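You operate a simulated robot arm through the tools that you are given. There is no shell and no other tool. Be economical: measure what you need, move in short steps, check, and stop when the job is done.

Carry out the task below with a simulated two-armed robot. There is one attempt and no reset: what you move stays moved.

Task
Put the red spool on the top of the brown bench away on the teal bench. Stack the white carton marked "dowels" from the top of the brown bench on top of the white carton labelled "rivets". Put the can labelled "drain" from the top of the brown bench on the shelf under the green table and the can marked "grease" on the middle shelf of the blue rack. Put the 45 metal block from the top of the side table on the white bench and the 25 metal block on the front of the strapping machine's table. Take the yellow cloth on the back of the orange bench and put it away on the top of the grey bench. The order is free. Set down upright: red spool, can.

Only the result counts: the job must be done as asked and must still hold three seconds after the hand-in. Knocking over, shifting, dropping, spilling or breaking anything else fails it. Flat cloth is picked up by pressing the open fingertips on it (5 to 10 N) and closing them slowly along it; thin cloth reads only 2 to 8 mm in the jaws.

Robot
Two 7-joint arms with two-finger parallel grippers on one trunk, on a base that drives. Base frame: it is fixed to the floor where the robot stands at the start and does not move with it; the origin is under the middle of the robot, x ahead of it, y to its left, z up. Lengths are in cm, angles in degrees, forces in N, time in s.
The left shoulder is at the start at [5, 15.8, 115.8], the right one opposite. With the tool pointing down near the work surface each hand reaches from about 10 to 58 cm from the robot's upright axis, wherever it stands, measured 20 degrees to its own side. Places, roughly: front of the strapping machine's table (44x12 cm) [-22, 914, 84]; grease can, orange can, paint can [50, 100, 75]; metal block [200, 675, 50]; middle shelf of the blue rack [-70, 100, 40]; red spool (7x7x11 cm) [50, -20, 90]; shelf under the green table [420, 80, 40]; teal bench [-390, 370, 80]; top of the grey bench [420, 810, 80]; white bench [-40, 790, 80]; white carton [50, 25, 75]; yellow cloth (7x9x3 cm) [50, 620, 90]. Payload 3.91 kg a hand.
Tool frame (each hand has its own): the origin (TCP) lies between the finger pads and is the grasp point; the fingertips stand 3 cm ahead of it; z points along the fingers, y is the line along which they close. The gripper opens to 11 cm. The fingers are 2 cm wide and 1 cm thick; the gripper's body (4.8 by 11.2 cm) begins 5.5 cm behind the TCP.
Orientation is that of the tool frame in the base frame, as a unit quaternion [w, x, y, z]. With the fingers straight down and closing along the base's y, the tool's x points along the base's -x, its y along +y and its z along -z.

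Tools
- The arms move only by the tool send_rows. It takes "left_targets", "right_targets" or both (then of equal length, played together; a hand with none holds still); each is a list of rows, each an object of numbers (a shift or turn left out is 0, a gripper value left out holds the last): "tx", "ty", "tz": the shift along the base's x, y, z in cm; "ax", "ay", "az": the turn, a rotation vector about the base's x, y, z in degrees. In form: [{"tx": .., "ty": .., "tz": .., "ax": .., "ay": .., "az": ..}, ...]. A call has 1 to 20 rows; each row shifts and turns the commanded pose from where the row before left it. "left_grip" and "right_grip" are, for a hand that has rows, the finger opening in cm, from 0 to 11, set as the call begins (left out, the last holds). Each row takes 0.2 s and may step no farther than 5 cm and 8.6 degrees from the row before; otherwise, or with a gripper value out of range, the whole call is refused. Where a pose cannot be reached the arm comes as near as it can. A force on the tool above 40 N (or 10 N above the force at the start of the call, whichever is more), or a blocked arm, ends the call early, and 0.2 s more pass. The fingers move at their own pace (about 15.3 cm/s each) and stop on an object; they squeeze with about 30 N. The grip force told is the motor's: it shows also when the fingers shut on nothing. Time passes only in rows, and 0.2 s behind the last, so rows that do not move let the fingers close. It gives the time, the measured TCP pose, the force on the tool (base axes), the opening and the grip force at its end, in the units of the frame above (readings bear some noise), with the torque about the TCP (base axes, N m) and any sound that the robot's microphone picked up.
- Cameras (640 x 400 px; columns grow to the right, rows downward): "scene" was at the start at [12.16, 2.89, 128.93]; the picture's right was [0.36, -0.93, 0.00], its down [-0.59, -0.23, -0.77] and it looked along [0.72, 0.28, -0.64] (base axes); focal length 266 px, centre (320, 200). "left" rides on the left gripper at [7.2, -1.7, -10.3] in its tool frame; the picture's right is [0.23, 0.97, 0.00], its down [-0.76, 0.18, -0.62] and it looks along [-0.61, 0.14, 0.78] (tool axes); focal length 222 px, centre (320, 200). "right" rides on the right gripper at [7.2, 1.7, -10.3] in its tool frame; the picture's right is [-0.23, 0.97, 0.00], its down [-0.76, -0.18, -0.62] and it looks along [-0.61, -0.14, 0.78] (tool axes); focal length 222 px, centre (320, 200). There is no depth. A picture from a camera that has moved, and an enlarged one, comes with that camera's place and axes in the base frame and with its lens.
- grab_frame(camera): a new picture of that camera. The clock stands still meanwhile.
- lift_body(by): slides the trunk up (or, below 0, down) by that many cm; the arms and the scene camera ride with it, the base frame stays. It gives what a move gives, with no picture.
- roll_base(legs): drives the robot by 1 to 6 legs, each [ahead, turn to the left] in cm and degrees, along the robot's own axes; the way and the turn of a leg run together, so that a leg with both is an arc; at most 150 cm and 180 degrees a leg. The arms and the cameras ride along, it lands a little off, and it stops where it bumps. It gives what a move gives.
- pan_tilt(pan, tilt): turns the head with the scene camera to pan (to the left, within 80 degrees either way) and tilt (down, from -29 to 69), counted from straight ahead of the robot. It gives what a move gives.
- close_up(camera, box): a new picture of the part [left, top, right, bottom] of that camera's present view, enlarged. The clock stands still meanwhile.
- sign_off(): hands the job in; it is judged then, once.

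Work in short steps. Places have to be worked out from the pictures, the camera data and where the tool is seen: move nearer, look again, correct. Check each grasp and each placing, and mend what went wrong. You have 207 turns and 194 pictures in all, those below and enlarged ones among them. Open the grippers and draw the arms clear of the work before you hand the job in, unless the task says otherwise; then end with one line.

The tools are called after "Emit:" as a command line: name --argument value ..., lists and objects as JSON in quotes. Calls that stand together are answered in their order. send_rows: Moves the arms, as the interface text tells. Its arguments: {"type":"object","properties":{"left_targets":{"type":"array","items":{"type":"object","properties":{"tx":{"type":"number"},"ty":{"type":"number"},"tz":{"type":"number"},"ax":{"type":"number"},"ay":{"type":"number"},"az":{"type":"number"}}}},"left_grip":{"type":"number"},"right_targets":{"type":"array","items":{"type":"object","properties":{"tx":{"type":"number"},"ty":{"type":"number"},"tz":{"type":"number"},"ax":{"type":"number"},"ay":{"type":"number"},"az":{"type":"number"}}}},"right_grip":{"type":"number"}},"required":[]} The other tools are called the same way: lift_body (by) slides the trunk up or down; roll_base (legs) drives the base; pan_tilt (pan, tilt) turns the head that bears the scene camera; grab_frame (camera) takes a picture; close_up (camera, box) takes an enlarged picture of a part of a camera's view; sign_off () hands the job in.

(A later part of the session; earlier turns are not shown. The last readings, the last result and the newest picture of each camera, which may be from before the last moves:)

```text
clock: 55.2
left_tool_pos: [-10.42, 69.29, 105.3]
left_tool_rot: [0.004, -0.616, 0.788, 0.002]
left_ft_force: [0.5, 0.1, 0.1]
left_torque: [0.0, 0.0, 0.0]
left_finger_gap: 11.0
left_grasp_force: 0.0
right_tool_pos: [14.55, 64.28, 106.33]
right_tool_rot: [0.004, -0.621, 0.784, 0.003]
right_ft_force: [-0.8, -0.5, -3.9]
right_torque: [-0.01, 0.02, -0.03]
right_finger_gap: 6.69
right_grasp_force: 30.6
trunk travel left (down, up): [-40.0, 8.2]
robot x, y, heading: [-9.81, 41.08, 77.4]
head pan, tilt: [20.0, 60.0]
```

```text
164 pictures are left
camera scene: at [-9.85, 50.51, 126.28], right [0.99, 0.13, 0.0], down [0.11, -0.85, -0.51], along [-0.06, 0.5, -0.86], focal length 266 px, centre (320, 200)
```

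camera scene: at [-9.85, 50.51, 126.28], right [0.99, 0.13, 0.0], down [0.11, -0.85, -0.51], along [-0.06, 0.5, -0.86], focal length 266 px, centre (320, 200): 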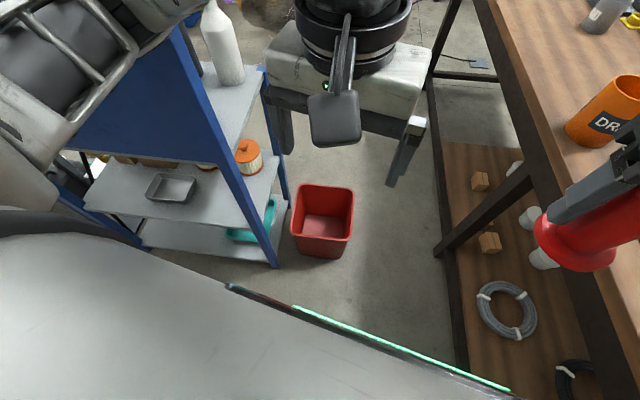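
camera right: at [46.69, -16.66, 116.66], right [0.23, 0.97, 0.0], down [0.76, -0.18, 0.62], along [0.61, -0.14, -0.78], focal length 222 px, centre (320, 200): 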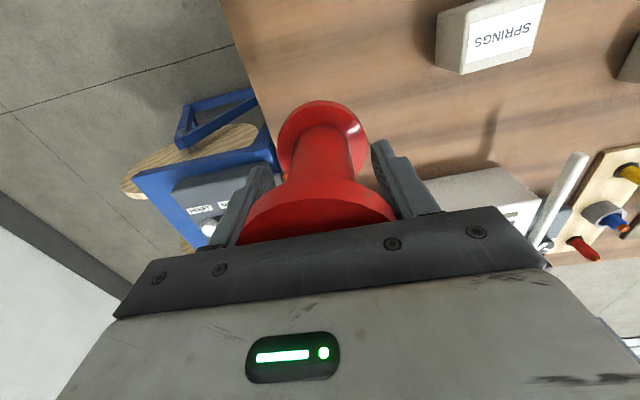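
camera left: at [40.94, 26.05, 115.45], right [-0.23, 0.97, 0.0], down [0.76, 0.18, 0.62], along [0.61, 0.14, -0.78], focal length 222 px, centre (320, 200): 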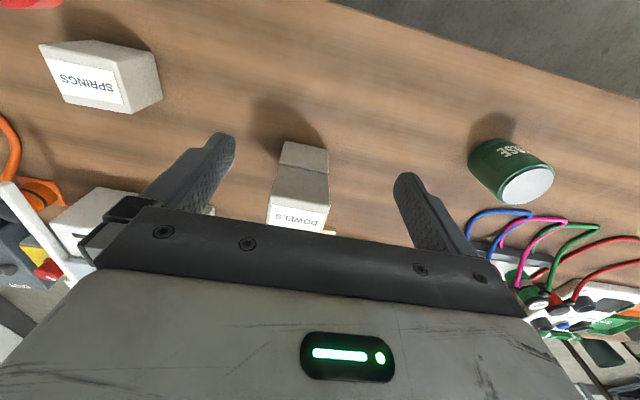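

The turn was blocked (likely against the rack or an arm). I undo it and back up to y≈27 where turning worked before, and look at the clearance there.

Emit:
roll_base --legs '[[0, 12], [-16, 0]]'

Emit:
pan_tilt --pan 0 --tilt 50

Emit:
grab_frame --camera "scene"

Emit:
lift_body --by -30

Emit:
grab_frame --camera "scene"

```text
clock: 57.4
left_tool_pos: [-16.46, 53.23, 105.2]
left_tool_rot: [-0.001, -0.695, 0.719, 0.0]
left_ft_force: [-0.6, -0.4, -0.6]
left_torque: [0.03, -0.03, 0.0]
left_finger_gap: 11.01
left_grasp_force: 0.0
right_tool_pos: [8.94, 53.43, 106.03]
right_tool_rot: [0.001, -0.701, 0.713, 0.0]
right_ft_force: [-0.3, -0.9, -3.7]
right_torque: [-0.01, 0.03, -0.02]
right_finger_gap: 6.67
right_grasp_force: 30.1
trunk travel left (down, up): [-40.0, 8.2]
robot x, y, heading: [-9.98, 25.03, 89.3]
head pan, tilt: [20.0, 60.0]
```

```text
clock: 58.2
left_tool_pos: [-16.62, 53.27, 105.13]
left_tool_rot: [-0.001, -0.695, 0.719, -0.001]
left_ft_force: [-0.9, 0.1, 0.5]
left_torque: [0.0, 0.02, 0.01]
left_finger_gap: 10.96
left_grasp_force: 0.0
right_tool_pos: [8.93, 53.39, 106.14]
right_tool_rot: [0.0, -0.7, 0.714, -0.001]
right_ft_force: [0.0, 0.0, -5.6]
right_torque: [0.01, 0.0, 0.03]
right_finger_gap: 6.7
right_grasp_force: 29.4
trunk travel left (down, up): [-40.0, 8.2]
robot x, y, heading: [-10.13, 25.25, 89.4]
head pan, tilt: [0.0, 50.0]
```

```text
163 pictures are left
camera scene: at [-9.81, 36.64, 127.44], right [1.0, -0.01, 0.0], down [-0.01, -0.77, -0.64], along [0.01, 0.64, -0.77], focal length 266 px, centre (320, 200)
```

scene: 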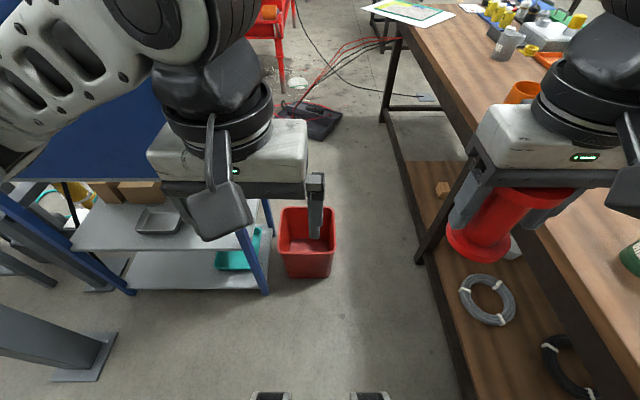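

```text
clock: 61.2
left_tool_pos: [-16.55, 53.26, 75.01]
left_tool_rot: [-0.001, -0.695, 0.719, -0.001]
left_ft_force: [-0.9, -0.3, -0.1]
left_torque: [-0.01, 0.01, 0.0]
left_finger_gap: 11.01
left_grasp_force: 0.0
right_tool_pos: [8.78, 53.41, 75.97]
right_tool_rot: [0.0, -0.7, 0.714, 0.0]
right_ft_force: [0.5, -0.2, -3.9]
right_torque: [0.02, -0.01, -0.02]
right_finger_gap: 6.74
right_grasp_force: 29.6
trunk travel left (down, up): [-10.0, 38.2]
robot x, y, heading: [-10.07, 25.3, 89.6]
head pan, tilt: [0.0, 50.0]
```

```text
162 pictures are left
camera scene: at [-9.8, 36.63, 97.44], right [1.0, -0.01, 0.0], down [-0.01, -0.77, -0.64], along [0.01, 0.64, -0.77], focal length 266 px, centre (320, 200)
```

scene: 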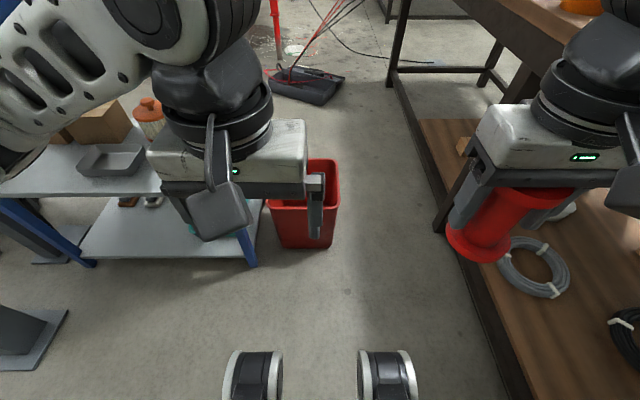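

The white surface was only the robot's own torso near the camera; the block was most likely the left elbow against the rack panel. I raise the trunk again and drive to the bench by a small S-curve instead.

Emit:
lift_body --by 30

Emit:
roll_base --legs '[[0, -89.5], [10, 30], [10, -30]]'

Emit:
pan_tilt --pan 20 --tilt 55

Emit:
grab_frame --camera "scene"

```text
clock: 64.2
left_tool_pos: [-16.53, 53.16, 105.18]
left_tool_rot: [-0.001, -0.695, 0.719, -0.001]
left_ft_force: [1.0, -0.7, 0.9]
left_torque: [0.0, 0.0, -0.01]
left_finger_gap: 10.99
left_grasp_force: 0.1
right_tool_pos: [8.85, 53.45, 105.99]
right_tool_rot: [0.0, -0.7, 0.714, 0.0]
right_ft_force: [-0.2, 0.1, -5.0]
right_torque: [-0.03, 0.03, -0.01]
right_finger_gap: 6.66
right_grasp_force: 30.2
trunk travel left (down, up): [-40.0, 8.2]
robot x, y, heading: [-10.12, 25.23, 89.4]
head pan, tilt: [0.0, 50.0]
```

```text
clock: 71.3
left_tool_pos: [37.4, 36.15, 105.1]
left_tool_rot: [-0.002, 0.021, 1.0, 0.001]
left_ft_force: [0.1, 0.6, -0.4]
left_torque: [0.0, -0.01, -0.01]
left_finger_gap: 11.0
left_grasp_force: 0.0
right_tool_pos: [37.37, 10.68, 105.91]
right_tool_rot: [0.0, 0.013, 1.0, 0.0]
right_ft_force: [-0.7, -1.2, -4.0]
right_torque: [-0.01, 0.02, 0.0]
right_finger_gap: 6.7
right_grasp_force: 30.2
trunk travel left (down, up): [-40.0, 8.2]
robot x, y, heading: [9.3, 29.62, -1.2]
head pan, tilt: [0.0, 50.0]
```

```text
clock: 72.2
left_tool_pos: [37.4, 36.06, 104.94]
left_tool_rot: [-0.002, 0.022, 1.0, 0.0]
left_ft_force: [0.6, 0.3, 0.0]
left_torque: [-0.01, 0.01, 0.0]
left_finger_gap: 11.03
left_grasp_force: 0.1
right_tool_pos: [37.31, 10.65, 106.04]
right_tool_rot: [0.0, 0.014, 1.0, -0.001]
right_ft_force: [-0.4, 0.6, -5.1]
right_torque: [0.0, 0.01, 0.02]
right_finger_gap: 6.67
right_grasp_force: 30.1
trunk travel left (down, up): [-40.0, 8.2]
robot x, y, heading: [9.14, 30.05, -0.9]
head pan, tilt: [20.0, 55.0]
```

```text
161 pictures are left
camera scene: at [20.26, 32.05, 126.79], right [0.32, -0.95, 0.0], down [-0.78, -0.26, -0.57], along [0.54, 0.19, -0.82], focal length 266 px, centre (320, 200)
```

scene: 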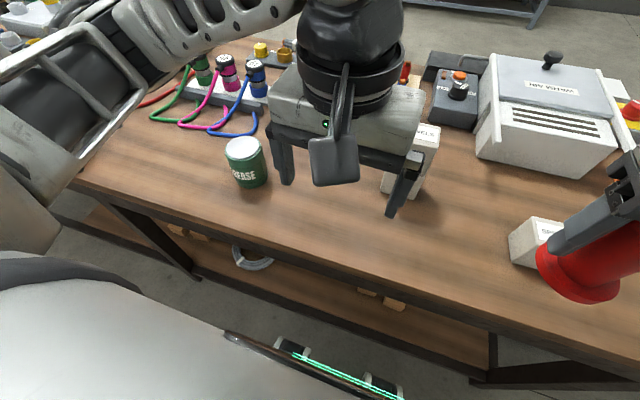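

Grease can ≈(51.9,59.2), top z≈89. I tilt the left hand 55° forward, bring it behind the can at z 86 and look.

Emit:
send_rows --left_targets '[{"ay": -7.857, "ty": 3.3, "tz": -1}, {"ay": -7.857, "ty": 3.3, "tz": -1}, {"ay": -7.857, "ty": 3.3, "tz": -1}, {"ay": -7.857, "ty": 3.3, "tz": -1}, {"ay": -7.857, "ty": 3.3, "tz": -1}, {"ay": -7.857, "ty": 3.3, "tz": -1}, {"ay": -7.857, "ty": 3.3, "tz": -1}, {"tz": -3}, {"tz": -3, "tx": 1.5}, {"tz": -3}, {"tz": -3}, {}]'

Emit:
grab_frame --camera "scene"

Emit:
grab_frame --camera "left"

```text
clock: 74.8
left_tool_pos: [52.82, 56.31, 87.61]
left_tool_rot: [0.46, 0.018, 0.888, 0.009]
left_ft_force: [0.5, -0.5, -0.2]
left_torque: [-0.01, -0.01, 0.02]
left_finger_gap: 10.98
left_grasp_force: 0.0
left hand out of reach, approached as far as the arm can: row 2, 3, 4, 5, 6, 7
right_tool_pos: [37.4, 10.66, 105.97]
right_tool_rot: [0.0, 0.015, 1.0, -0.001]
right_ft_force: [0.2, 0.8, -4.3]
right_torque: [0.02, 0.01, 0.01]
right_finger_gap: 6.7
right_grasp_force: 30.0
trunk travel left (down, up): [-40.0, 8.2]
robot x, y, heading: [8.84, 29.95, -1.2]
head pan, tilt: [20.0, 55.0]
```

```text
160 pictures are left
camera scene: at [20.22, 32.02, 126.78], right [0.32, -0.95, 0.0], down [-0.78, -0.26, -0.57], along [0.54, 0.19, -0.82], focal length 266 px, centre (320, 200)
```

scene: 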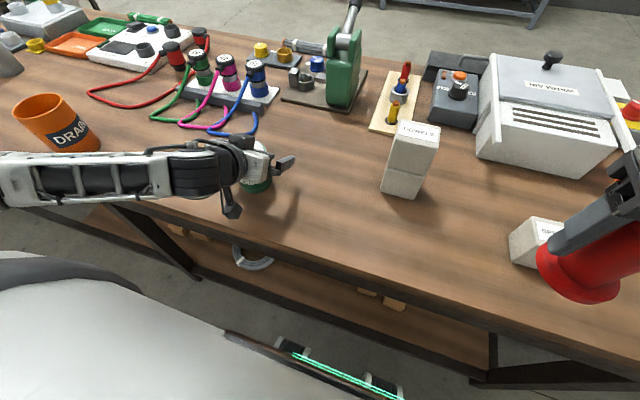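

```text
159 pictures are left
camera left: at [40.25, 54.94, 87.59], right [-0.11, 0.98, -0.15], down [-0.06, 0.15, 0.99], along [0.99, 0.11, 0.05], focal length 222 px, centre (320, 200)
```

left: 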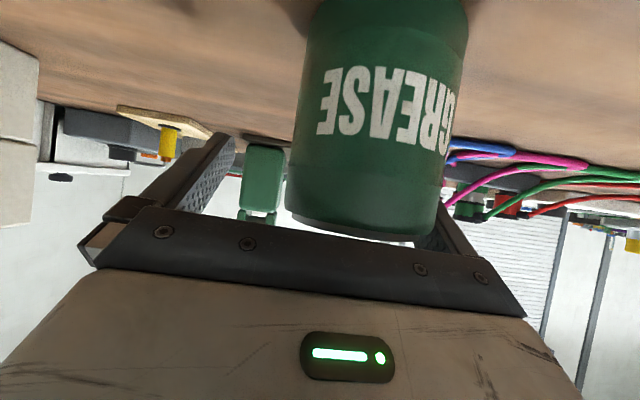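

The hand ended further forward than planned, already around the can but off-centre towards the can's right. I nudge the hand +2 cm in y and check.

Emit:
send_rows --left_targets '[{"ty": 1}, {"ty": 1}, {}]'

Emit:
grab_frame --camera "left"

Emit:
close_up --camera "scene" --box '[180, 100, 340, 230]'

```text
clock: 75.6
left_tool_pos: [52.75, 58.44, 87.63]
left_tool_rot: [0.46, 0.019, 0.888, 0.01]
left_ft_force: [1.0, -0.8, -0.1]
left_torque: [-0.01, 0.0, 0.01]
left_finger_gap: 11.02
left_grasp_force: 0.0
right_tool_pos: [37.53, 10.7, 106.09]
right_tool_rot: [0.0, 0.014, 1.0, 0.0]
right_ft_force: [0.6, 0.7, -3.5]
right_torque: [0.0, 0.01, 0.0]
right_finger_gap: 6.68
right_grasp_force: 29.4
trunk travel left (down, up): [-40.0, 8.2]
robot x, y, heading: [9.3, 29.98, -1.1]
head pan, tilt: [20.0, 55.0]
```

```text
158 pictures are left
camera left: at [40.19, 56.92, 87.59], right [-0.11, 0.98, -0.15], down [-0.07, 0.14, 0.99], along [0.99, 0.11, 0.05], focal length 222 px, centre (320, 200)
```

left: 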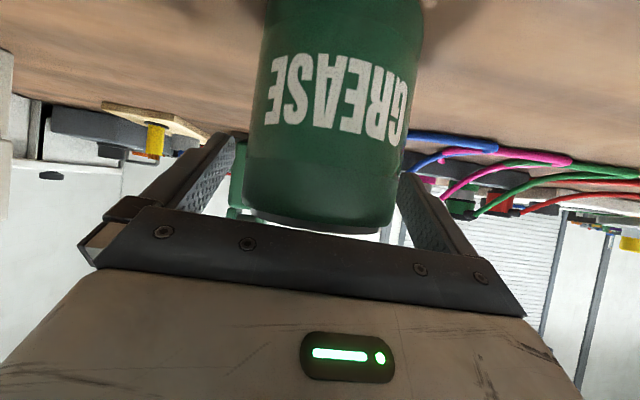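

```text
3.08 times, centred on (260, 165) of scene
camera zoom: at [20.25, 32.05, 126.79], right [0.32, -0.95, 0.0], down [-0.78, -0.27, -0.57], along [0.54, 0.19, -0.82], focal length 820 px, centre (505, 308)
```

zoom: 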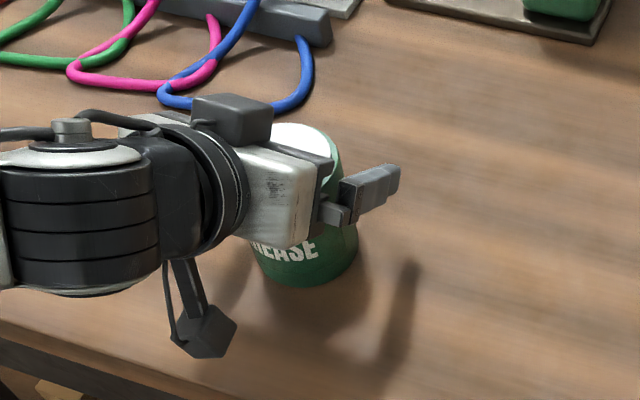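

Centered. I lower 1 cm, back 0.5 cm, and close.

Emit:
send_rows --left_targets '[{"tx": -0.5, "tz": -0.5, "ty": -0.2}, {"tz": -0.5}, {}]'

Emit:
send_rows --left_grip 0 --left_targets '[{}, {}, {}, {}]'

Emit:
send_rows --left_targets '[{"tz": 1}, {"tz": 3}, {"tz": 4}, {}]'

Emit:
grab_frame --camera "left"

Emit:
grab_frame --camera "scene"

```text
clock: 76.4
left_tool_pos: [52.35, 58.06, 86.71]
left_tool_rot: [0.461, 0.019, 0.887, 0.01]
left_ft_force: [-0.3, 0.1, 1.1]
left_torque: [-0.01, 0.0, 0.02]
left_finger_gap: 10.97
left_grasp_force: 0.1
right_tool_pos: [37.43, 10.79, 105.99]
right_tool_rot: [0.0, 0.014, 1.0, -0.001]
right_ft_force: [-0.4, 0.0, -3.4]
right_torque: [-0.01, 0.04, 0.01]
right_finger_gap: 6.68
right_grasp_force: 30.0
trunk travel left (down, up): [-40.0, 8.2]
robot x, y, heading: [8.9, 29.98, -1.2]
head pan, tilt: [20.0, 55.0]
```

```text
clock: 77.4
left_tool_pos: [52.26, 58.02, 86.77]
left_tool_rot: [0.461, 0.019, 0.887, 0.01]
left_ft_force: [0.7, 2.3, 2.0]
left_torque: [-0.05, 0.02, -0.03]
left_finger_gap: 7.26
left_grasp_force: 30.6
right_tool_pos: [37.41, 10.78, 105.9]
right_tool_rot: [-0.001, 0.014, 1.0, 0.0]
right_ft_force: [0.8, 0.4, -4.3]
right_torque: [-0.01, 0.02, 0.01]
right_finger_gap: 6.71
right_grasp_force: 29.9
trunk travel left (down, up): [-40.0, 8.2]
robot x, y, heading: [9.38, 29.63, -1.1]
head pan, tilt: [20.0, 55.0]
```

```text
clock: 78.4
left_tool_pos: [52.32, 58.4, 94.7]
left_tool_rot: [0.46, 0.02, 0.888, 0.01]
left_ft_force: [0.0, -0.6, -3.4]
left_torque: [0.01, -0.02, 0.0]
left_finger_gap: 7.17
left_grasp_force: 29.9
right_tool_pos: [37.53, 10.72, 106.07]
right_tool_rot: [0.001, 0.014, 1.0, 0.0]
right_ft_force: [-0.5, 0.4, -3.2]
right_torque: [0.01, 0.03, 0.01]
right_finger_gap: 6.7
right_grasp_force: 30.1
trunk travel left (down, up): [-40.0, 8.2]
robot x, y, heading: [9.34, 29.8, -0.9]
head pan, tilt: [20.0, 55.0]
```

```text
156 pictures are left
camera left: at [39.71, 57.05, 94.65], right [-0.11, 0.98, -0.15], down [-0.07, 0.14, 0.99], along [0.99, 0.11, 0.05], focal length 222 px, centre (320, 200)
```

left: 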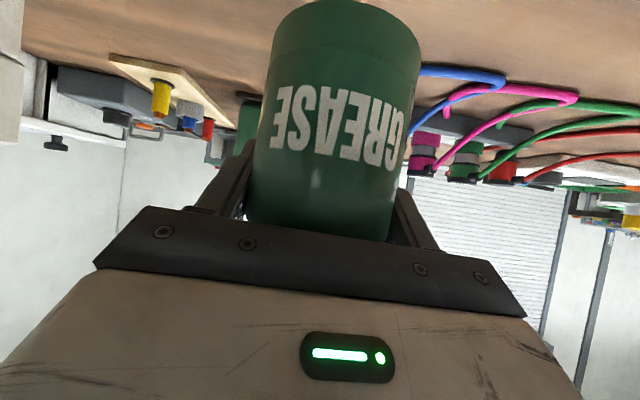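

```text
155 pictures are left
camera scene: at [20.28, 32.08, 126.78], right [0.32, -0.95, 0.0], down [-0.78, -0.27, -0.57], along [0.54, 0.19, -0.82], focal length 266 px, centre (320, 200)
```

scene: 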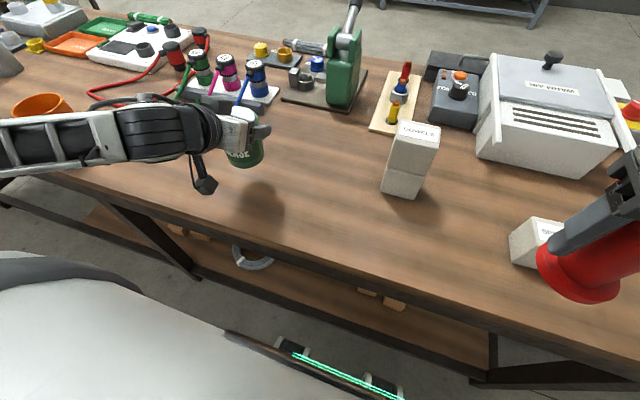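

Grease is held (bottom 6.7 cm below TCP). I raise it, then back out, go south a bit and turn round to heading 90° with room for the elbow.

Emit:
send_rows --left_targets '[{"tz": 3}, {"tz": 3}, {"tz": 3}, {}]'

Emit:
roll_base --legs '[[-45, 0], [0, -90], [28, 0], [0, 90], [0, 90]]'

Emit:
pan_tilt --pan 0 --tilt 20

Emit:
grab_frame --camera "scene"

```text
clock: 79.4
left_tool_pos: [52.08, 58.09, 103.69]
left_tool_rot: [0.46, 0.02, 0.888, 0.01]
left_ft_force: [-0.7, -0.2, -3.6]
left_torque: [0.01, -0.04, -0.02]
left_finger_gap: 7.16
left_grasp_force: 29.9
right_tool_pos: [37.38, 10.73, 106.06]
right_tool_rot: [0.0, 0.014, 1.0, 0.0]
right_ft_force: [-0.1, 0.2, -4.6]
right_torque: [-0.01, -0.01, 0.05]
right_finger_gap: 6.69
right_grasp_force: 29.5
trunk travel left (down, up): [-40.0, 8.2]
robot x, y, heading: [9.17, 29.92, -1.3]
head pan, tilt: [20.0, 55.0]
```

```text
clock: 95.2
left_tool_pos: [-65.34, 45.35, 103.77]
left_tool_rot: [0.317, -0.617, 0.639, 0.333]
left_ft_force: [1.2, -0.3, -2.9]
left_torque: [0.07, 0.03, -0.01]
left_finger_gap: 7.18
left_grasp_force: 30.1
right_tool_pos: [-17.97, 31.16, 106.07]
right_tool_rot: [-0.001, -0.7, 0.714, 0.001]
right_ft_force: [0.2, 0.9, -4.4]
right_torque: [0.01, -0.01, -0.01]
right_finger_gap: 6.68
right_grasp_force: 29.5
trunk travel left (down, up): [-40.0, 8.2]
robot x, y, heading: [-36.88, 2.94, 89.6]
head pan, tilt: [20.0, 55.0]
```

```text
clock: 96.2
left_tool_pos: [-65.32, 45.35, 103.7]
left_tool_rot: [0.316, -0.617, 0.639, 0.333]
left_ft_force: [0.6, 0.2, -3.7]
left_torque: [0.02, 0.01, -0.01]
left_finger_gap: 7.15
left_grasp_force: 29.6
right_tool_pos: [-17.94, 31.07, 106.0]
right_tool_rot: [-0.001, -0.7, 0.714, 0.0]
right_ft_force: [0.2, 0.1, -4.2]
right_torque: [-0.04, 0.03, -0.01]
right_finger_gap: 6.7
right_grasp_force: 29.9
trunk travel left (down, up): [-40.0, 8.2]
robot x, y, heading: [-36.74, 2.66, 89.2]
head pan, tilt: [0.0, 20.0]
```

```text
154 pictures are left
camera scene: at [-36.51, 15.92, 131.99], right [1.0, -0.01, 0.0], down [0.0, -0.34, -0.94], along [0.01, 0.94, -0.34], focal length 266 px, centre (320, 200)
```

scene: 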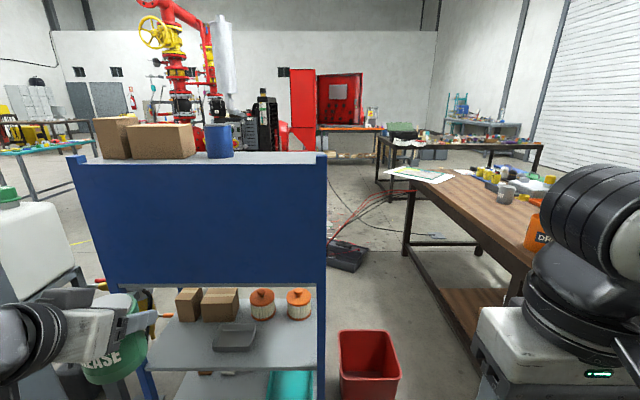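

The free part of the middle shelf is right of the tray: x -61…-39, y 87…108; I target the can at about (-49.5,95). I shift sideways to x≈-26, and lower the trunk.

Emit:
roll_base --legs '[[0, -44], [16, 0], [0, 45]]'

Emit:
lift_body --by -40

Emit:
grab_frame --camera "scene"

```text
clock: 101.7
left_tool_pos: [-55.34, 56.09, 103.71]
left_tool_rot: [0.312, -0.625, 0.63, 0.338]
left_ft_force: [0.2, 0.3, -3.4]
left_torque: [0.02, -0.03, 0.02]
left_finger_gap: 7.15
left_grasp_force: 29.7
right_tool_pos: [-7.51, 43.03, 106.0]
right_tool_rot: [-0.001, 0.709, -0.705, 0.0]
right_ft_force: [0.2, 0.2, -4.6]
right_torque: [-0.04, 0.0, 0.03]
right_finger_gap: 6.71
right_grasp_force: 29.9
trunk travel left (down, up): [-40.0, 8.2]
robot x, y, heading: [-25.76, 14.39, 90.9]
head pan, tilt: [0.0, 20.0]
```

```text
clock: 105.5
left_tool_pos: [-55.31, 56.16, 63.76]
left_tool_rot: [0.313, -0.624, 0.632, 0.337]
left_ft_force: [0.2, 0.1, -3.5]
left_torque: [0.04, -0.05, 0.0]
left_finger_gap: 7.14
left_grasp_force: 29.9
right_tool_pos: [-7.44, 42.95, 66.01]
right_tool_rot: [0.0, 0.709, -0.705, 0.0]
right_ft_force: [0.8, 0.2, -4.5]
right_torque: [-0.04, -0.02, 0.0]
right_finger_gap: 6.7
right_grasp_force: 30.2
trunk travel left (down, up): [0.0, 48.2]
robot x, y, heading: [-25.89, 14.06, 90.8]
head pan, tilt: [0.0, 20.0]
```

```text
153 pictures are left
camera scene: at [-25.79, 27.38, 92.0], right [1.0, 0.01, 0.0], down [0.01, -0.34, -0.94], along [-0.01, 0.94, -0.34], focal length 266 px, centre (320, 200)
```

scene: 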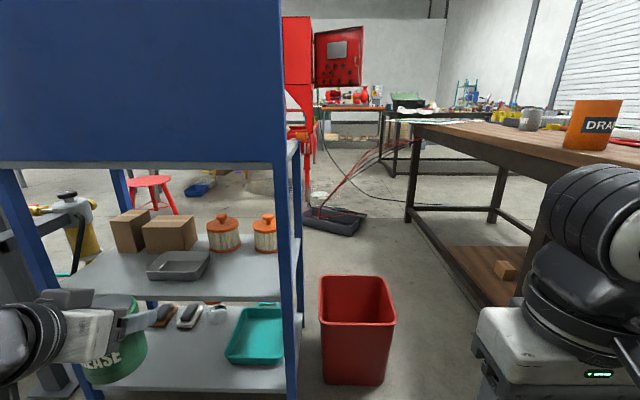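

Clear view: shelf front edge at z≈40, upper shelf underside ≈79. I bring the hand to x≈-49.5 and z≈52, then drive ahead 20 cm and check.

Emit:
send_rows --left_targets '[{"tx": 2, "tz": -3}, {"tx": 2, "tz": -3}, {"tx": 1.8, "tz": -3}, {"tz": -2.7}, {}]'

Emit:
roll_base --legs '[[20, 0]]'

Emit:
grab_frame --camera "scene"

Emit:
grab_frame --camera "left"

```text
clock: 106.7
left_tool_pos: [-49.65, 56.16, 52.04]
left_tool_rot: [0.313, -0.625, 0.631, 0.337]
left_ft_force: [0.2, 0.9, -3.7]
left_torque: [0.09, 0.01, -0.04]
left_finger_gap: 7.16
left_grasp_force: 30.3
right_tool_pos: [-7.51, 43.05, 66.08]
right_tool_rot: [0.001, 0.709, -0.705, 0.0]
right_ft_force: [-0.2, -0.6, -3.8]
right_torque: [0.02, -0.02, 0.01]
right_finger_gap: 6.7
right_grasp_force: 29.8
trunk travel left (down, up): [0.0, 48.2]
robot x, y, heading: [-25.55, 14.39, 90.6]
head pan, tilt: [0.0, 20.0]
```

```text
clock: 108.3
left_tool_pos: [-49.71, 76.41, 52.08]
left_tool_rot: [0.314, -0.623, 0.632, 0.337]
left_ft_force: [0.5, -0.4, -3.6]
left_torque: [0.02, -0.03, -0.02]
left_finger_gap: 7.15
left_grasp_force: 29.9
right_tool_pos: [-7.62, 62.98, 66.2]
right_tool_rot: [0.0, -0.707, 0.707, 0.0]
right_ft_force: [0.7, 0.5, -4.3]
right_torque: [-0.02, 0.0, -0.02]
right_finger_gap: 6.7
right_grasp_force: 29.8
trunk travel left (down, up): [0.0, 48.2]
robot x, y, heading: [-26.07, 34.09, 90.6]
head pan, tilt: [0.0, 20.0]
```

```text
152 pictures are left
camera scene: at [-25.95, 47.49, 91.99], right [1.0, 0.01, 0.0], down [0.0, -0.34, -0.94], along [-0.01, 0.94, -0.34], focal length 266 px, centre (320, 200)
```

scene: 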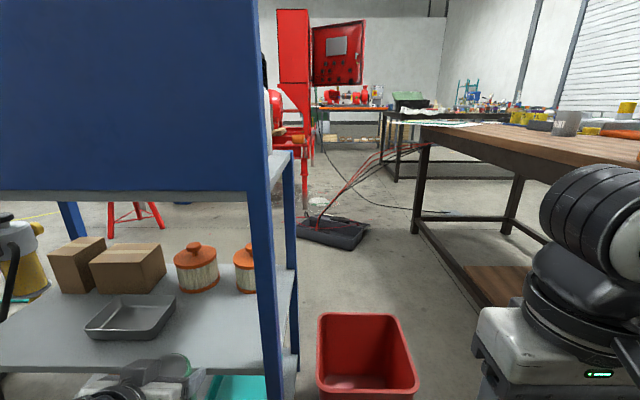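

```text
151 pictures are left
camera left: at [-47.93, 63.78, 52.04], right [-0.98, -0.13, -0.15], down [-0.14, -0.07, 0.99], along [-0.14, 0.99, 0.05], focal length 222 px, centre (320, 200)
```

left: 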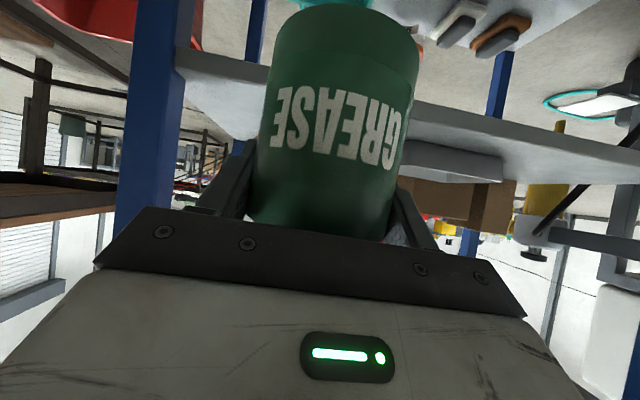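

Can bottom at ~45 clears the shelf at ~41. I drive 10 cm more, then extend the arm 8.5 cm to y≈95.

Emit:
roll_base --legs '[[10, 0]]'

Emit:
send_rows --left_targets '[{"ty": 2.5, "tz": 0.5}, {"ty": 2}, {"ty": 2}, {"ty": 2}, {}]'

Emit:
grab_frame --camera "left"

Emit:
pan_tilt --pan 20 --tilt 40

Emit:
grab_frame --camera "scene"

```text
clock: 109.5
left_tool_pos: [-49.66, 86.44, 52.1]
left_tool_rot: [0.315, -0.622, 0.633, 0.337]
left_ft_force: [-0.6, -0.3, -3.2]
left_torque: [0.07, -0.01, -0.02]
left_finger_gap: 7.15
left_grasp_force: 30.5
right_tool_pos: [-7.58, 72.87, 66.06]
right_tool_rot: [0.0, -0.707, 0.707, 0.0]
right_ft_force: [-0.3, -1.1, -5.3]
right_torque: [-0.03, 0.01, -0.02]
right_finger_gap: 6.7
right_grasp_force: 30.0
trunk travel left (down, up): [0.0, 48.2]
robot x, y, heading: [-26.46, 44.17, 90.4]
head pan, tilt: [0.0, 20.0]
```

```text
clock: 110.7
left_tool_pos: [-49.94, 94.95, 52.57]
left_tool_rot: [0.314, -0.623, 0.634, 0.335]
left_ft_force: [0.1, -0.5, -4.3]
left_torque: [0.02, 0.0, 0.04]
left_finger_gap: 7.15
left_grasp_force: 29.9
right_tool_pos: [-7.65, 72.93, 66.08]
right_tool_rot: [0.0, -0.706, 0.708, 0.0]
right_ft_force: [0.2, -0.1, -4.1]
right_torque: [-0.01, 0.03, 0.02]
right_finger_gap: 6.68
right_grasp_force: 30.1
trunk travel left (down, up): [0.0, 48.2]
robot x, y, heading: [-25.9, 44.31, 90.3]
head pan, tilt: [0.0, 20.0]
```

```text
150 pictures are left
camera left: at [-48.11, 82.32, 52.52], right [-0.98, -0.13, -0.15], down [-0.14, -0.07, 0.99], along [-0.14, 0.99, 0.05], focal length 222 px, centre (320, 200)
```

left: 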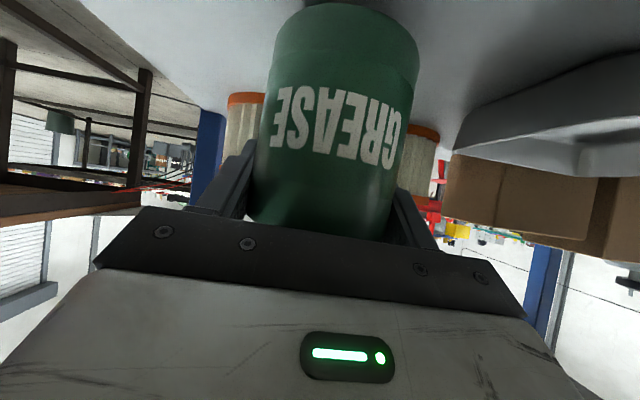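

```text
clock: 111.5
left_tool_pos: [-49.94, 94.97, 52.5]
left_tool_rot: [0.313, -0.623, 0.633, 0.336]
left_ft_force: [0.0, 0.1, -3.4]
left_torque: [0.06, -0.01, -0.02]
left_finger_gap: 7.17
left_grasp_force: 30.2
right_tool_pos: [-7.68, 73.05, 65.99]
right_tool_rot: [0.0, -0.707, 0.708, 0.001]
right_ft_force: [-0.1, -0.5, -3.5]
right_torque: [0.0, 0.01, 0.01]
right_finger_gap: 6.68
right_grasp_force: 29.8
trunk travel left (down, up): [0.0, 48.2]
robot x, y, heading: [-26.15, 44.45, 90.3]
head pan, tilt: [20.0, 40.0]
```

```text
149 pictures are left
camera scene: at [-28.9, 56.12, 88.86], right [0.94, 0.35, 0.0], down [0.22, -0.6, -0.77], along [-0.27, 0.72, -0.64], focal length 266 px, centre (320, 200)
```

scene: 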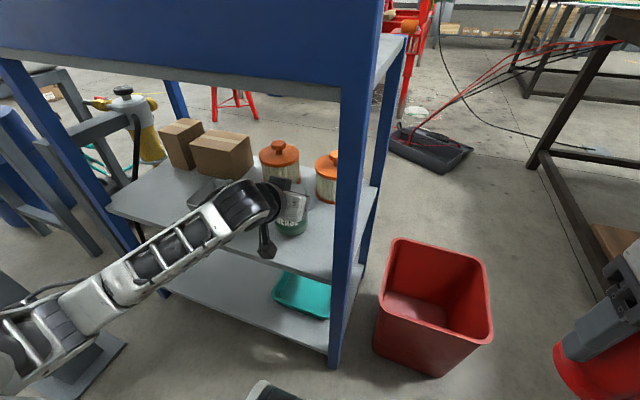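

Good position over the free shelf area. I lower until contact.

Emit:
send_rows --left_targets '[{"tz": -1.5}, {"tz": -1.5}, {"tz": -0.7}, {"tz": -0.4}, {"tz": -0.4}, {"tz": -0.4}, {}]'

```text
clock: 112.7
left_tool_pos: [-49.71, 95.16, 49.22]
left_tool_rot: [0.323, -0.619, 0.629, 0.341]
left_ft_force: [0.6, -1.9, 10.2]
left_torque: [-0.54, -0.42, -0.05]
left_finger_gap: 7.25
left_grasp_force: 29.9
right_tool_pos: [-7.58, 72.89, 65.93]
right_tool_rot: [0.0, 0.708, -0.707, 0.0]
right_ft_force: [0.4, -0.3, -4.4]
right_torque: [-0.03, 0.03, -0.01]
right_finger_gap: 6.72
right_grasp_force: 30.2
trunk travel left (down, up): [0.0, 48.2]
robot x, y, heading: [-26.17, 44.21, 90.4]
head pan, tilt: [20.0, 40.0]
stopped in row 5 (left hand): the force on the tool passed its limit at 42 N (the readings are from after the stop); the commanded pose is now the measured one
```

Contact at TCP 49.2, so the shelf is at ~42. I check by picture.

Emit:
grab_frame --camera "left"

Emit:
close_up --camera "scene" --box '[200, 140, 360, 260]'

```text
148 pictures are left
camera left: at [-47.94, 82.5, 48.8], right [-0.98, -0.13, -0.16], down [-0.15, -0.09, 0.98], along [-0.14, 0.99, 0.07], focal length 222 px, centre (320, 200)
```

left: 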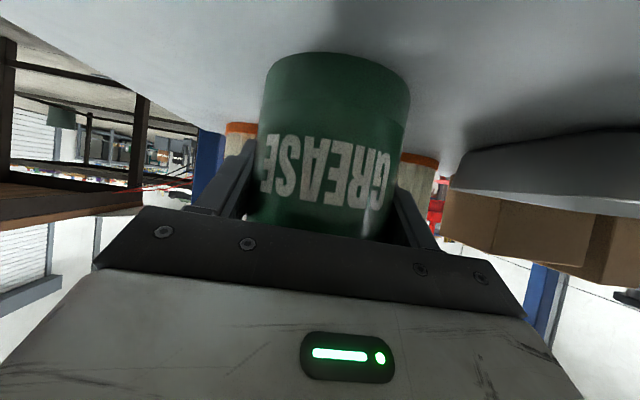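

```text
3.33 times, centred on (280, 200) of scene
camera zoom: at [-28.88, 56.03, 88.82], right [0.94, 0.35, 0.0], down [0.22, -0.6, -0.77], along [-0.27, 0.72, -0.64], focal length 888 px, centre (453, 200)
```

zoom: 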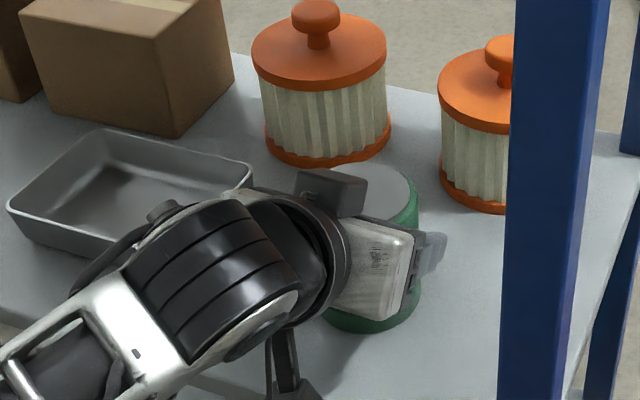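

The can stands on the shelf (it slid a little up in the grip). I ease slightly, open, and back the hand out along -y.

Emit:
send_rows --left_targets '[{"tz": 0.2}, {}]'

Emit:
send_rows --left_grip 11 --left_targets '[{}, {}, {}, {"ty": -1}, {"ty": -2}, {"ty": -3}, {"ty": -3}, {"ty": -3}]'

Emit:
grab_frame --camera "scene"

Emit:
grab_frame --camera "left"

```text
clock: 113.3
left_tool_pos: [-49.78, 95.15, 49.1]
left_tool_rot: [0.321, -0.62, 0.63, 0.34]
left_ft_force: [2.5, 3.0, 4.4]
left_torque: [0.31, -0.34, 0.08]
left_finger_gap: 7.23
left_grasp_force: 30.0
right_tool_pos: [-7.59, 72.91, 65.93]
right_tool_rot: [0.0, 0.707, -0.707, -0.001]
right_ft_force: [0.2, 0.4, -3.1]
right_torque: [-0.03, -0.01, 0.02]
right_finger_gap: 6.69
right_grasp_force: 29.8
trunk travel left (down, up): [0.0, 48.2]
robot x, y, heading: [-26.19, 43.99, 90.5]
head pan, tilt: [20.0, 40.0]
```

```text
clock: 115.1
left_tool_pos: [-49.98, 83.1, 49.0]
left_tool_rot: [0.32, -0.621, 0.63, 0.34]
left_ft_force: [-0.7, 0.1, 0.0]
left_torque: [-0.01, -0.01, 0.01]
left_finger_gap: 11.01
left_grasp_force: 0.0
right_tool_pos: [-7.64, 73.0, 66.0]
right_tool_rot: [0.001, -0.707, 0.707, 0.0]
right_ft_force: [-0.3, 0.3, -5.2]
right_torque: [-0.04, 0.03, 0.01]
right_finger_gap: 6.69
right_grasp_force: 30.4
trunk travel left (down, up): [0.0, 48.2]
robot x, y, heading: [-26.33, 44.37, 90.3]
head pan, tilt: [20.0, 40.0]
```

```text
146 pictures are left
camera scene: at [-28.9, 56.1, 88.86], right [0.94, 0.35, 0.0], down [0.22, -0.6, -0.77], along [-0.27, 0.72, -0.64], focal length 266 px, centre (320, 200)
```

scene: 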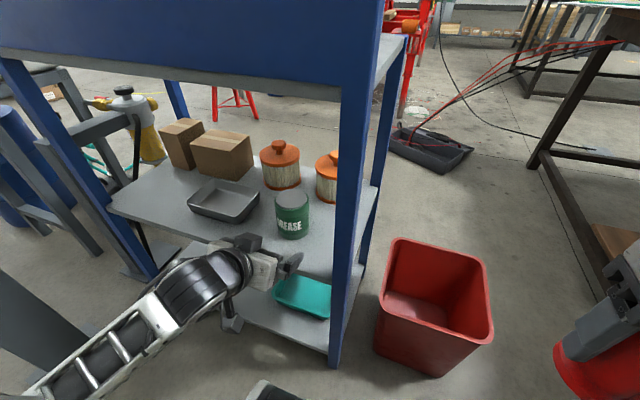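

```text
145 pictures are left
camera left: at [-48.2, 70.58, 48.73], right [-0.98, -0.13, -0.16], down [-0.15, -0.09, 0.99], along [-0.14, 0.99, 0.07], focal length 222 px, centre (320, 200)
```

left: 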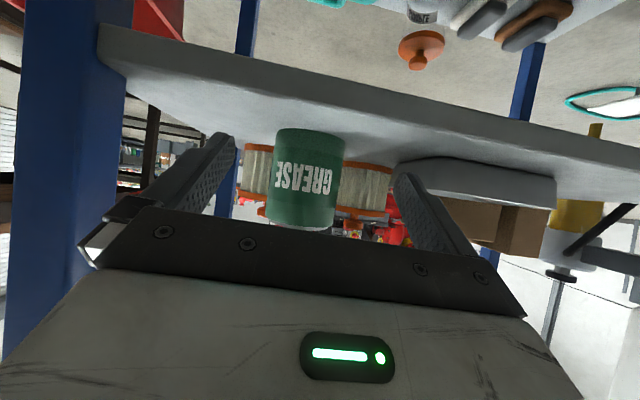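

Grease stands upright on the middle shelf. I back out, raise the trunk, turn left and look for a route to the teal bench.

Emit:
roll_base --legs '[[-38, 0], [0, 75]]'

Emit:
lift_body --by 40

Emit:
pan_tilt --pan 0 --tilt 15

Emit:
grab_frame --camera "scene"

Emit:
pan_tilt --pan -40 --tilt 15

Emit:
grab_frame --camera "scene"

```text
clock: 120.5
left_tool_pos: [-70.48, -2.14, 49.06]
left_tool_rot: [-0.063, 0.871, -0.152, -0.463]
left_ft_force: [0.1, 0.4, -0.8]
left_torque: [0.02, 0.0, 0.0]
left_finger_gap: 11.0
left_grasp_force: 0.1
right_tool_pos: [-46.96, 34.43, 65.9]
right_tool_rot: [0.0, 0.987, -0.163, -0.001]
right_ft_force: [-0.7, 0.0, -5.0]
right_torque: [0.04, -0.03, -0.01]
right_finger_gap: 6.66
right_grasp_force: 30.1
trunk travel left (down, up): [0.0, 48.2]
robot x, y, heading: [-25.72, 7.7, 161.7]
head pan, tilt: [20.0, 40.0]
```

```text
clock: 124.4
left_tool_pos: [-70.49, -2.26, 88.97]
left_tool_rot: [-0.063, 0.871, -0.151, -0.464]
left_ft_force: [-0.2, -0.4, -0.2]
left_torque: [-0.01, 0.01, -0.03]
left_finger_gap: 10.99
left_grasp_force: 0.1
right_tool_pos: [-47.14, 34.53, 106.02]
right_tool_rot: [-0.001, 0.987, -0.163, 0.0]
right_ft_force: [0.4, -0.4, -4.2]
right_torque: [0.0, -0.05, -0.01]
right_finger_gap: 6.7
right_grasp_force: 29.8
trunk travel left (down, up): [-40.0, 8.2]
robot x, y, heading: [-25.7, 7.82, 161.4]
head pan, tilt: [20.0, 40.0]
```

```text
clock: 125.2
left_tool_pos: [-70.37, -2.24, 89.0]
left_tool_rot: [-0.062, 0.871, -0.15, -0.464]
left_ft_force: [0.5, 0.6, 0.2]
left_torque: [-0.01, -0.01, 0.01]
left_finger_gap: 11.01
left_grasp_force: 0.0
right_tool_pos: [-47.11, 34.56, 106.03]
right_tool_rot: [0.0, 0.987, -0.163, 0.0]
right_ft_force: [-0.3, -0.1, -3.8]
right_torque: [-0.01, -0.01, 0.0]
right_finger_gap: 6.69
right_grasp_force: 29.7
trunk travel left (down, up): [-40.0, 8.2]
robot x, y, heading: [-25.96, 7.51, 161.7]
head pan, tilt: [0.0, 15.0]
```

```text
144 pictures are left
camera scene: at [-38.33, 11.83, 132.8], right [0.31, 0.95, 0.0], down [0.25, -0.08, -0.97], along [-0.92, 0.3, -0.26], focal length 266 px, centre (320, 200)
```

scene: 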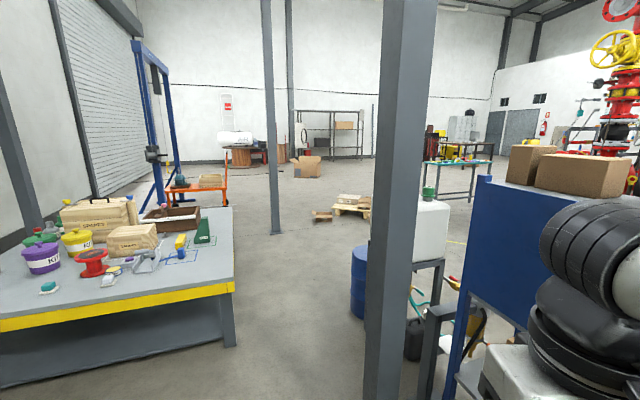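

```text
clock: 126.3
left_tool_pos: [-70.47, -2.22, 89.01]
left_tool_rot: [-0.061, 0.871, -0.15, -0.464]
left_ft_force: [0.4, -0.1, 0.7]
left_torque: [0.01, -0.02, -0.02]
left_finger_gap: 11.01
left_grasp_force: 0.1
right_tool_pos: [-47.0, 34.62, 106.05]
right_tool_rot: [0.0, 0.987, -0.163, 0.0]
right_ft_force: [-0.2, 0.7, -4.6]
right_torque: [-0.01, -0.03, -0.03]
right_finger_gap: 6.71
right_grasp_force: 30.1
trunk travel left (down, up): [-40.0, 8.2]
robot x, y, heading: [-25.88, 7.81, 161.4]
head pan, tilt: [-40.0, 15.0]
```

```text
143 pictures are left
camera scene: at [-34.37, 16.84, 132.81], right [0.85, 0.53, 0.0], down [0.14, -0.22, -0.97], along [-0.51, 0.82, -0.26], focal length 266 px, centre (320, 200)
```

scene: 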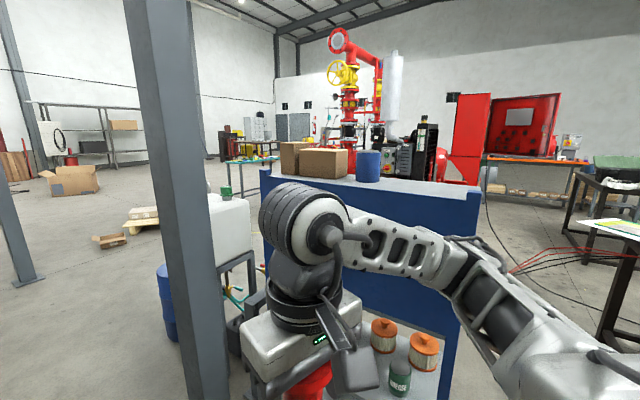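

There is a pillar at about (-106,58) and a grey table on the left; I need the gap width. I lower the trunk by 30 cm for a parallax view.

Emit:
pan_tilt --pan 0 --tilt 35

Emit:
grab_frame --camera "scene"

Emit:
lift_body --by -30

Emit:
grab_frame --camera "scene"

```text
clock: 127.4
left_tool_pos: [-70.35, -2.22, 88.98]
left_tool_rot: [-0.063, 0.871, -0.151, -0.464]
left_ft_force: [0.4, -0.1, 0.8]
left_torque: [0.0, 0.0, 0.01]
left_finger_gap: 11.0
left_grasp_force: 0.0
right_tool_pos: [-47.02, 34.59, 106.06]
right_tool_rot: [-0.001, 0.987, -0.163, 0.0]
right_ft_force: [-0.5, -0.5, -4.1]
right_torque: [0.01, -0.02, 0.01]
right_finger_gap: 6.72
right_grasp_force: 30.2
trunk travel left (down, up): [-40.0, 8.2]
robot x, y, heading: [-25.98, 7.97, 161.8]
head pan, tilt: [0.0, 35.0]
```

```text
142 pictures are left
camera scene: at [-37.81, 11.68, 129.62], right [0.32, 0.95, 0.0], down [0.54, -0.18, -0.82], along [-0.78, 0.26, -0.57], focal length 266 px, centre (320, 200)
```

scene: 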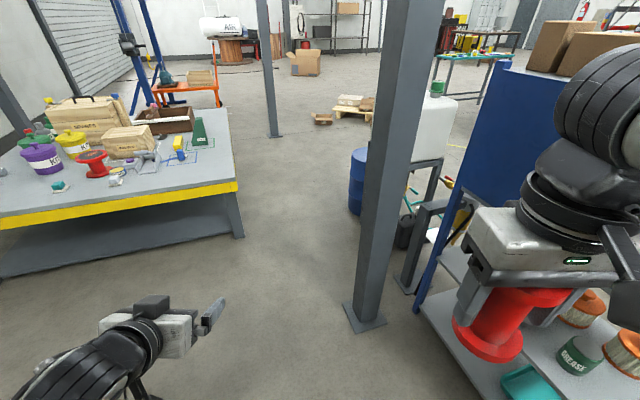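

```text
clock: 130.4
left_tool_pos: [-70.5, -2.25, 59.07]
left_tool_rot: [-0.063, 0.871, -0.152, -0.463]
left_ft_force: [0.1, -0.1, 0.3]
left_torque: [0.01, 0.01, -0.04]
left_finger_gap: 11.01
left_grasp_force: 0.0
right_tool_pos: [-47.08, 34.51, 75.95]
right_tool_rot: [0.0, 0.986, -0.164, 0.0]
right_ft_force: [0.3, 0.1, -4.4]
right_torque: [-0.02, 0.03, 0.01]
right_finger_gap: 6.7
right_grasp_force: 30.0
trunk travel left (down, up): [-10.0, 38.2]
robot x, y, heading: [-25.98, 7.71, 161.7]
head pan, tilt: [0.0, 35.0]
```

```text
141 pictures are left
camera scene: at [-37.81, 11.66, 99.62], right [0.31, 0.95, 0.0], down [0.54, -0.18, -0.82], along [-0.78, 0.26, -0.57], focal length 266 px, centre (320, 200)
```

scene: 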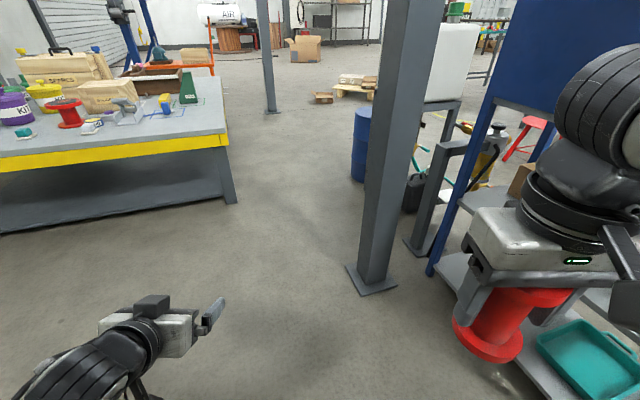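

Parallax gives: table corner (-187,8), pillar plate (-117…-95, 50…67), barrel near edge (-194,88). The gap between table and barrel is ~79 cm. I raise the trunk and drive past the pillar first.

Emit:
lift_body --by 30

Emit:
roll_base --legs '[[0, 27.5], [85, 0], [0, -41]]'

Emit:
grab_frame --camera "scene"

```text
clock: 133.4
left_tool_pos: [-70.5, -2.23, 88.97]
left_tool_rot: [-0.062, 0.871, -0.151, -0.464]
left_ft_force: [-0.6, -0.2, 0.2]
left_torque: [0.01, 0.0, 0.01]
left_finger_gap: 11.01
left_grasp_force: 0.0
right_tool_pos: [-46.95, 34.45, 106.03]
right_tool_rot: [0.001, 0.987, -0.164, 0.0]
right_ft_force: [-0.1, 0.2, -5.1]
right_torque: [0.02, -0.04, 0.01]
right_finger_gap: 6.68
right_grasp_force: 29.7
trunk travel left (down, up): [-40.0, 8.2]
robot x, y, heading: [-25.93, 7.78, 162.0]
head pan, tilt: [0.0, 35.0]
```

```text
clock: 141.3
left_tool_pos: [-159.37, -5.5, 89.02]
left_tool_rot: [-0.115, 0.848, -0.249, -0.453]
left_ft_force: [-0.1, -0.7, -0.1]
left_torque: [0.03, 0.03, 0.0]
left_finger_gap: 10.99
left_grasp_force: 0.1
right_tool_pos: [-128.39, 25.12, 105.97]
right_tool_rot: [0.0, 0.962, -0.275, 0.001]
right_ft_force: [0.8, 0.1, -4.4]
right_torque: [0.0, -0.03, 0.02]
right_finger_gap: 6.68
right_grasp_force: 29.9
trunk travel left (down, up): [-40.0, 8.2]
robot x, y, heading: [-113.97, -5.92, 149.1]
head pan, tilt: [0.0, 35.0]
```

```text
140 pictures are left
camera scene: at [-124.55, 0.79, 129.61], right [0.52, 0.85, 0.0], down [0.49, -0.3, -0.82], along [-0.7, 0.43, -0.57], focal length 266 px, centre (320, 200)
```

scene: 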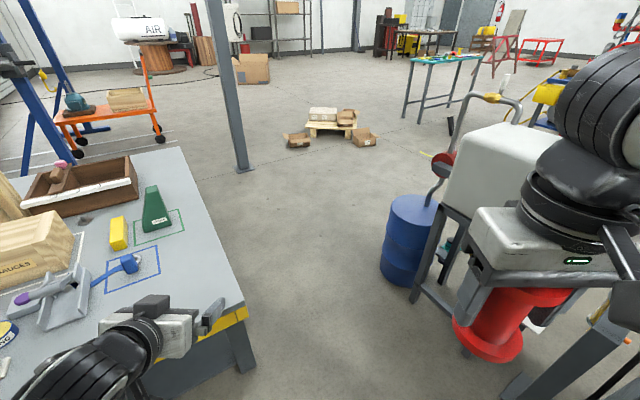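

Estimates confirmed. Heading 145° gives ~31 cm on both sides; I drive 145 cm and turn towards the teal bench.

Emit:
roll_base --legs '[[0, -4], [145, 0], [0, -22]]'

Emit:
pan_tilt --pan 0 --tilt 22

Emit:
grab_frame --camera "scene"

```text
clock: 150.0
left_tool_pos: [-270.4, 97.04, 88.84]
left_tool_rot: [-0.213, 0.771, -0.433, -0.417]
left_ft_force: [-0.9, 0.0, 0.1]
left_torque: [-0.02, 0.04, 0.0]
left_finger_gap: 10.99
left_grasp_force: 0.0
right_tool_pos: [-229.07, 110.99, 106.05]
right_tool_rot: [-0.001, 0.876, -0.482, 0.0]
right_ft_force: [0.0, 0.1, -3.6]
right_torque: [0.02, 0.0, 0.0]
right_finger_gap: 6.68
right_grasp_force: 29.8
trunk travel left (down, up): [-40.0, 8.2]
robot x, y, heading: [-229.54, 77.17, 122.7]
head pan, tilt: [0.0, 35.0]
```

```text
clock: 150.7
left_tool_pos: [-270.37, 97.03, 88.9]
left_tool_rot: [-0.213, 0.771, -0.433, -0.416]
left_ft_force: [0.1, -0.1, -0.3]
left_torque: [-0.06, -0.01, -0.02]
left_finger_gap: 11.01
left_grasp_force: 0.1
right_tool_pos: [-229.26, 110.96, 106.05]
right_tool_rot: [0.0, 0.876, -0.482, 0.0]
right_ft_force: [1.6, -0.6, -4.3]
right_torque: [-0.02, 0.04, -0.01]
right_finger_gap: 6.68
right_grasp_force: 29.6
trunk travel left (down, up): [-40.0, 8.2]
robot x, y, heading: [-229.55, 76.91, 122.7]
head pan, tilt: [0.0, 22.0]
```

```text
139 pictures are left
camera scene: at [-236.41, 87.92, 131.67], right [0.84, 0.54, 0.0], down [0.2, -0.32, -0.93], along [-0.5, 0.78, -0.38], focal length 266 px, centre (320, 200)
```

scene: 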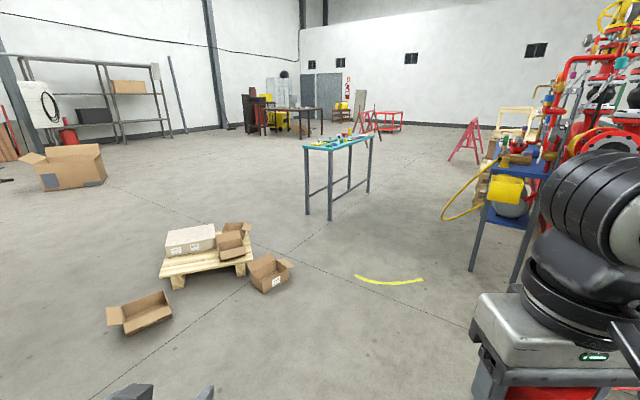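

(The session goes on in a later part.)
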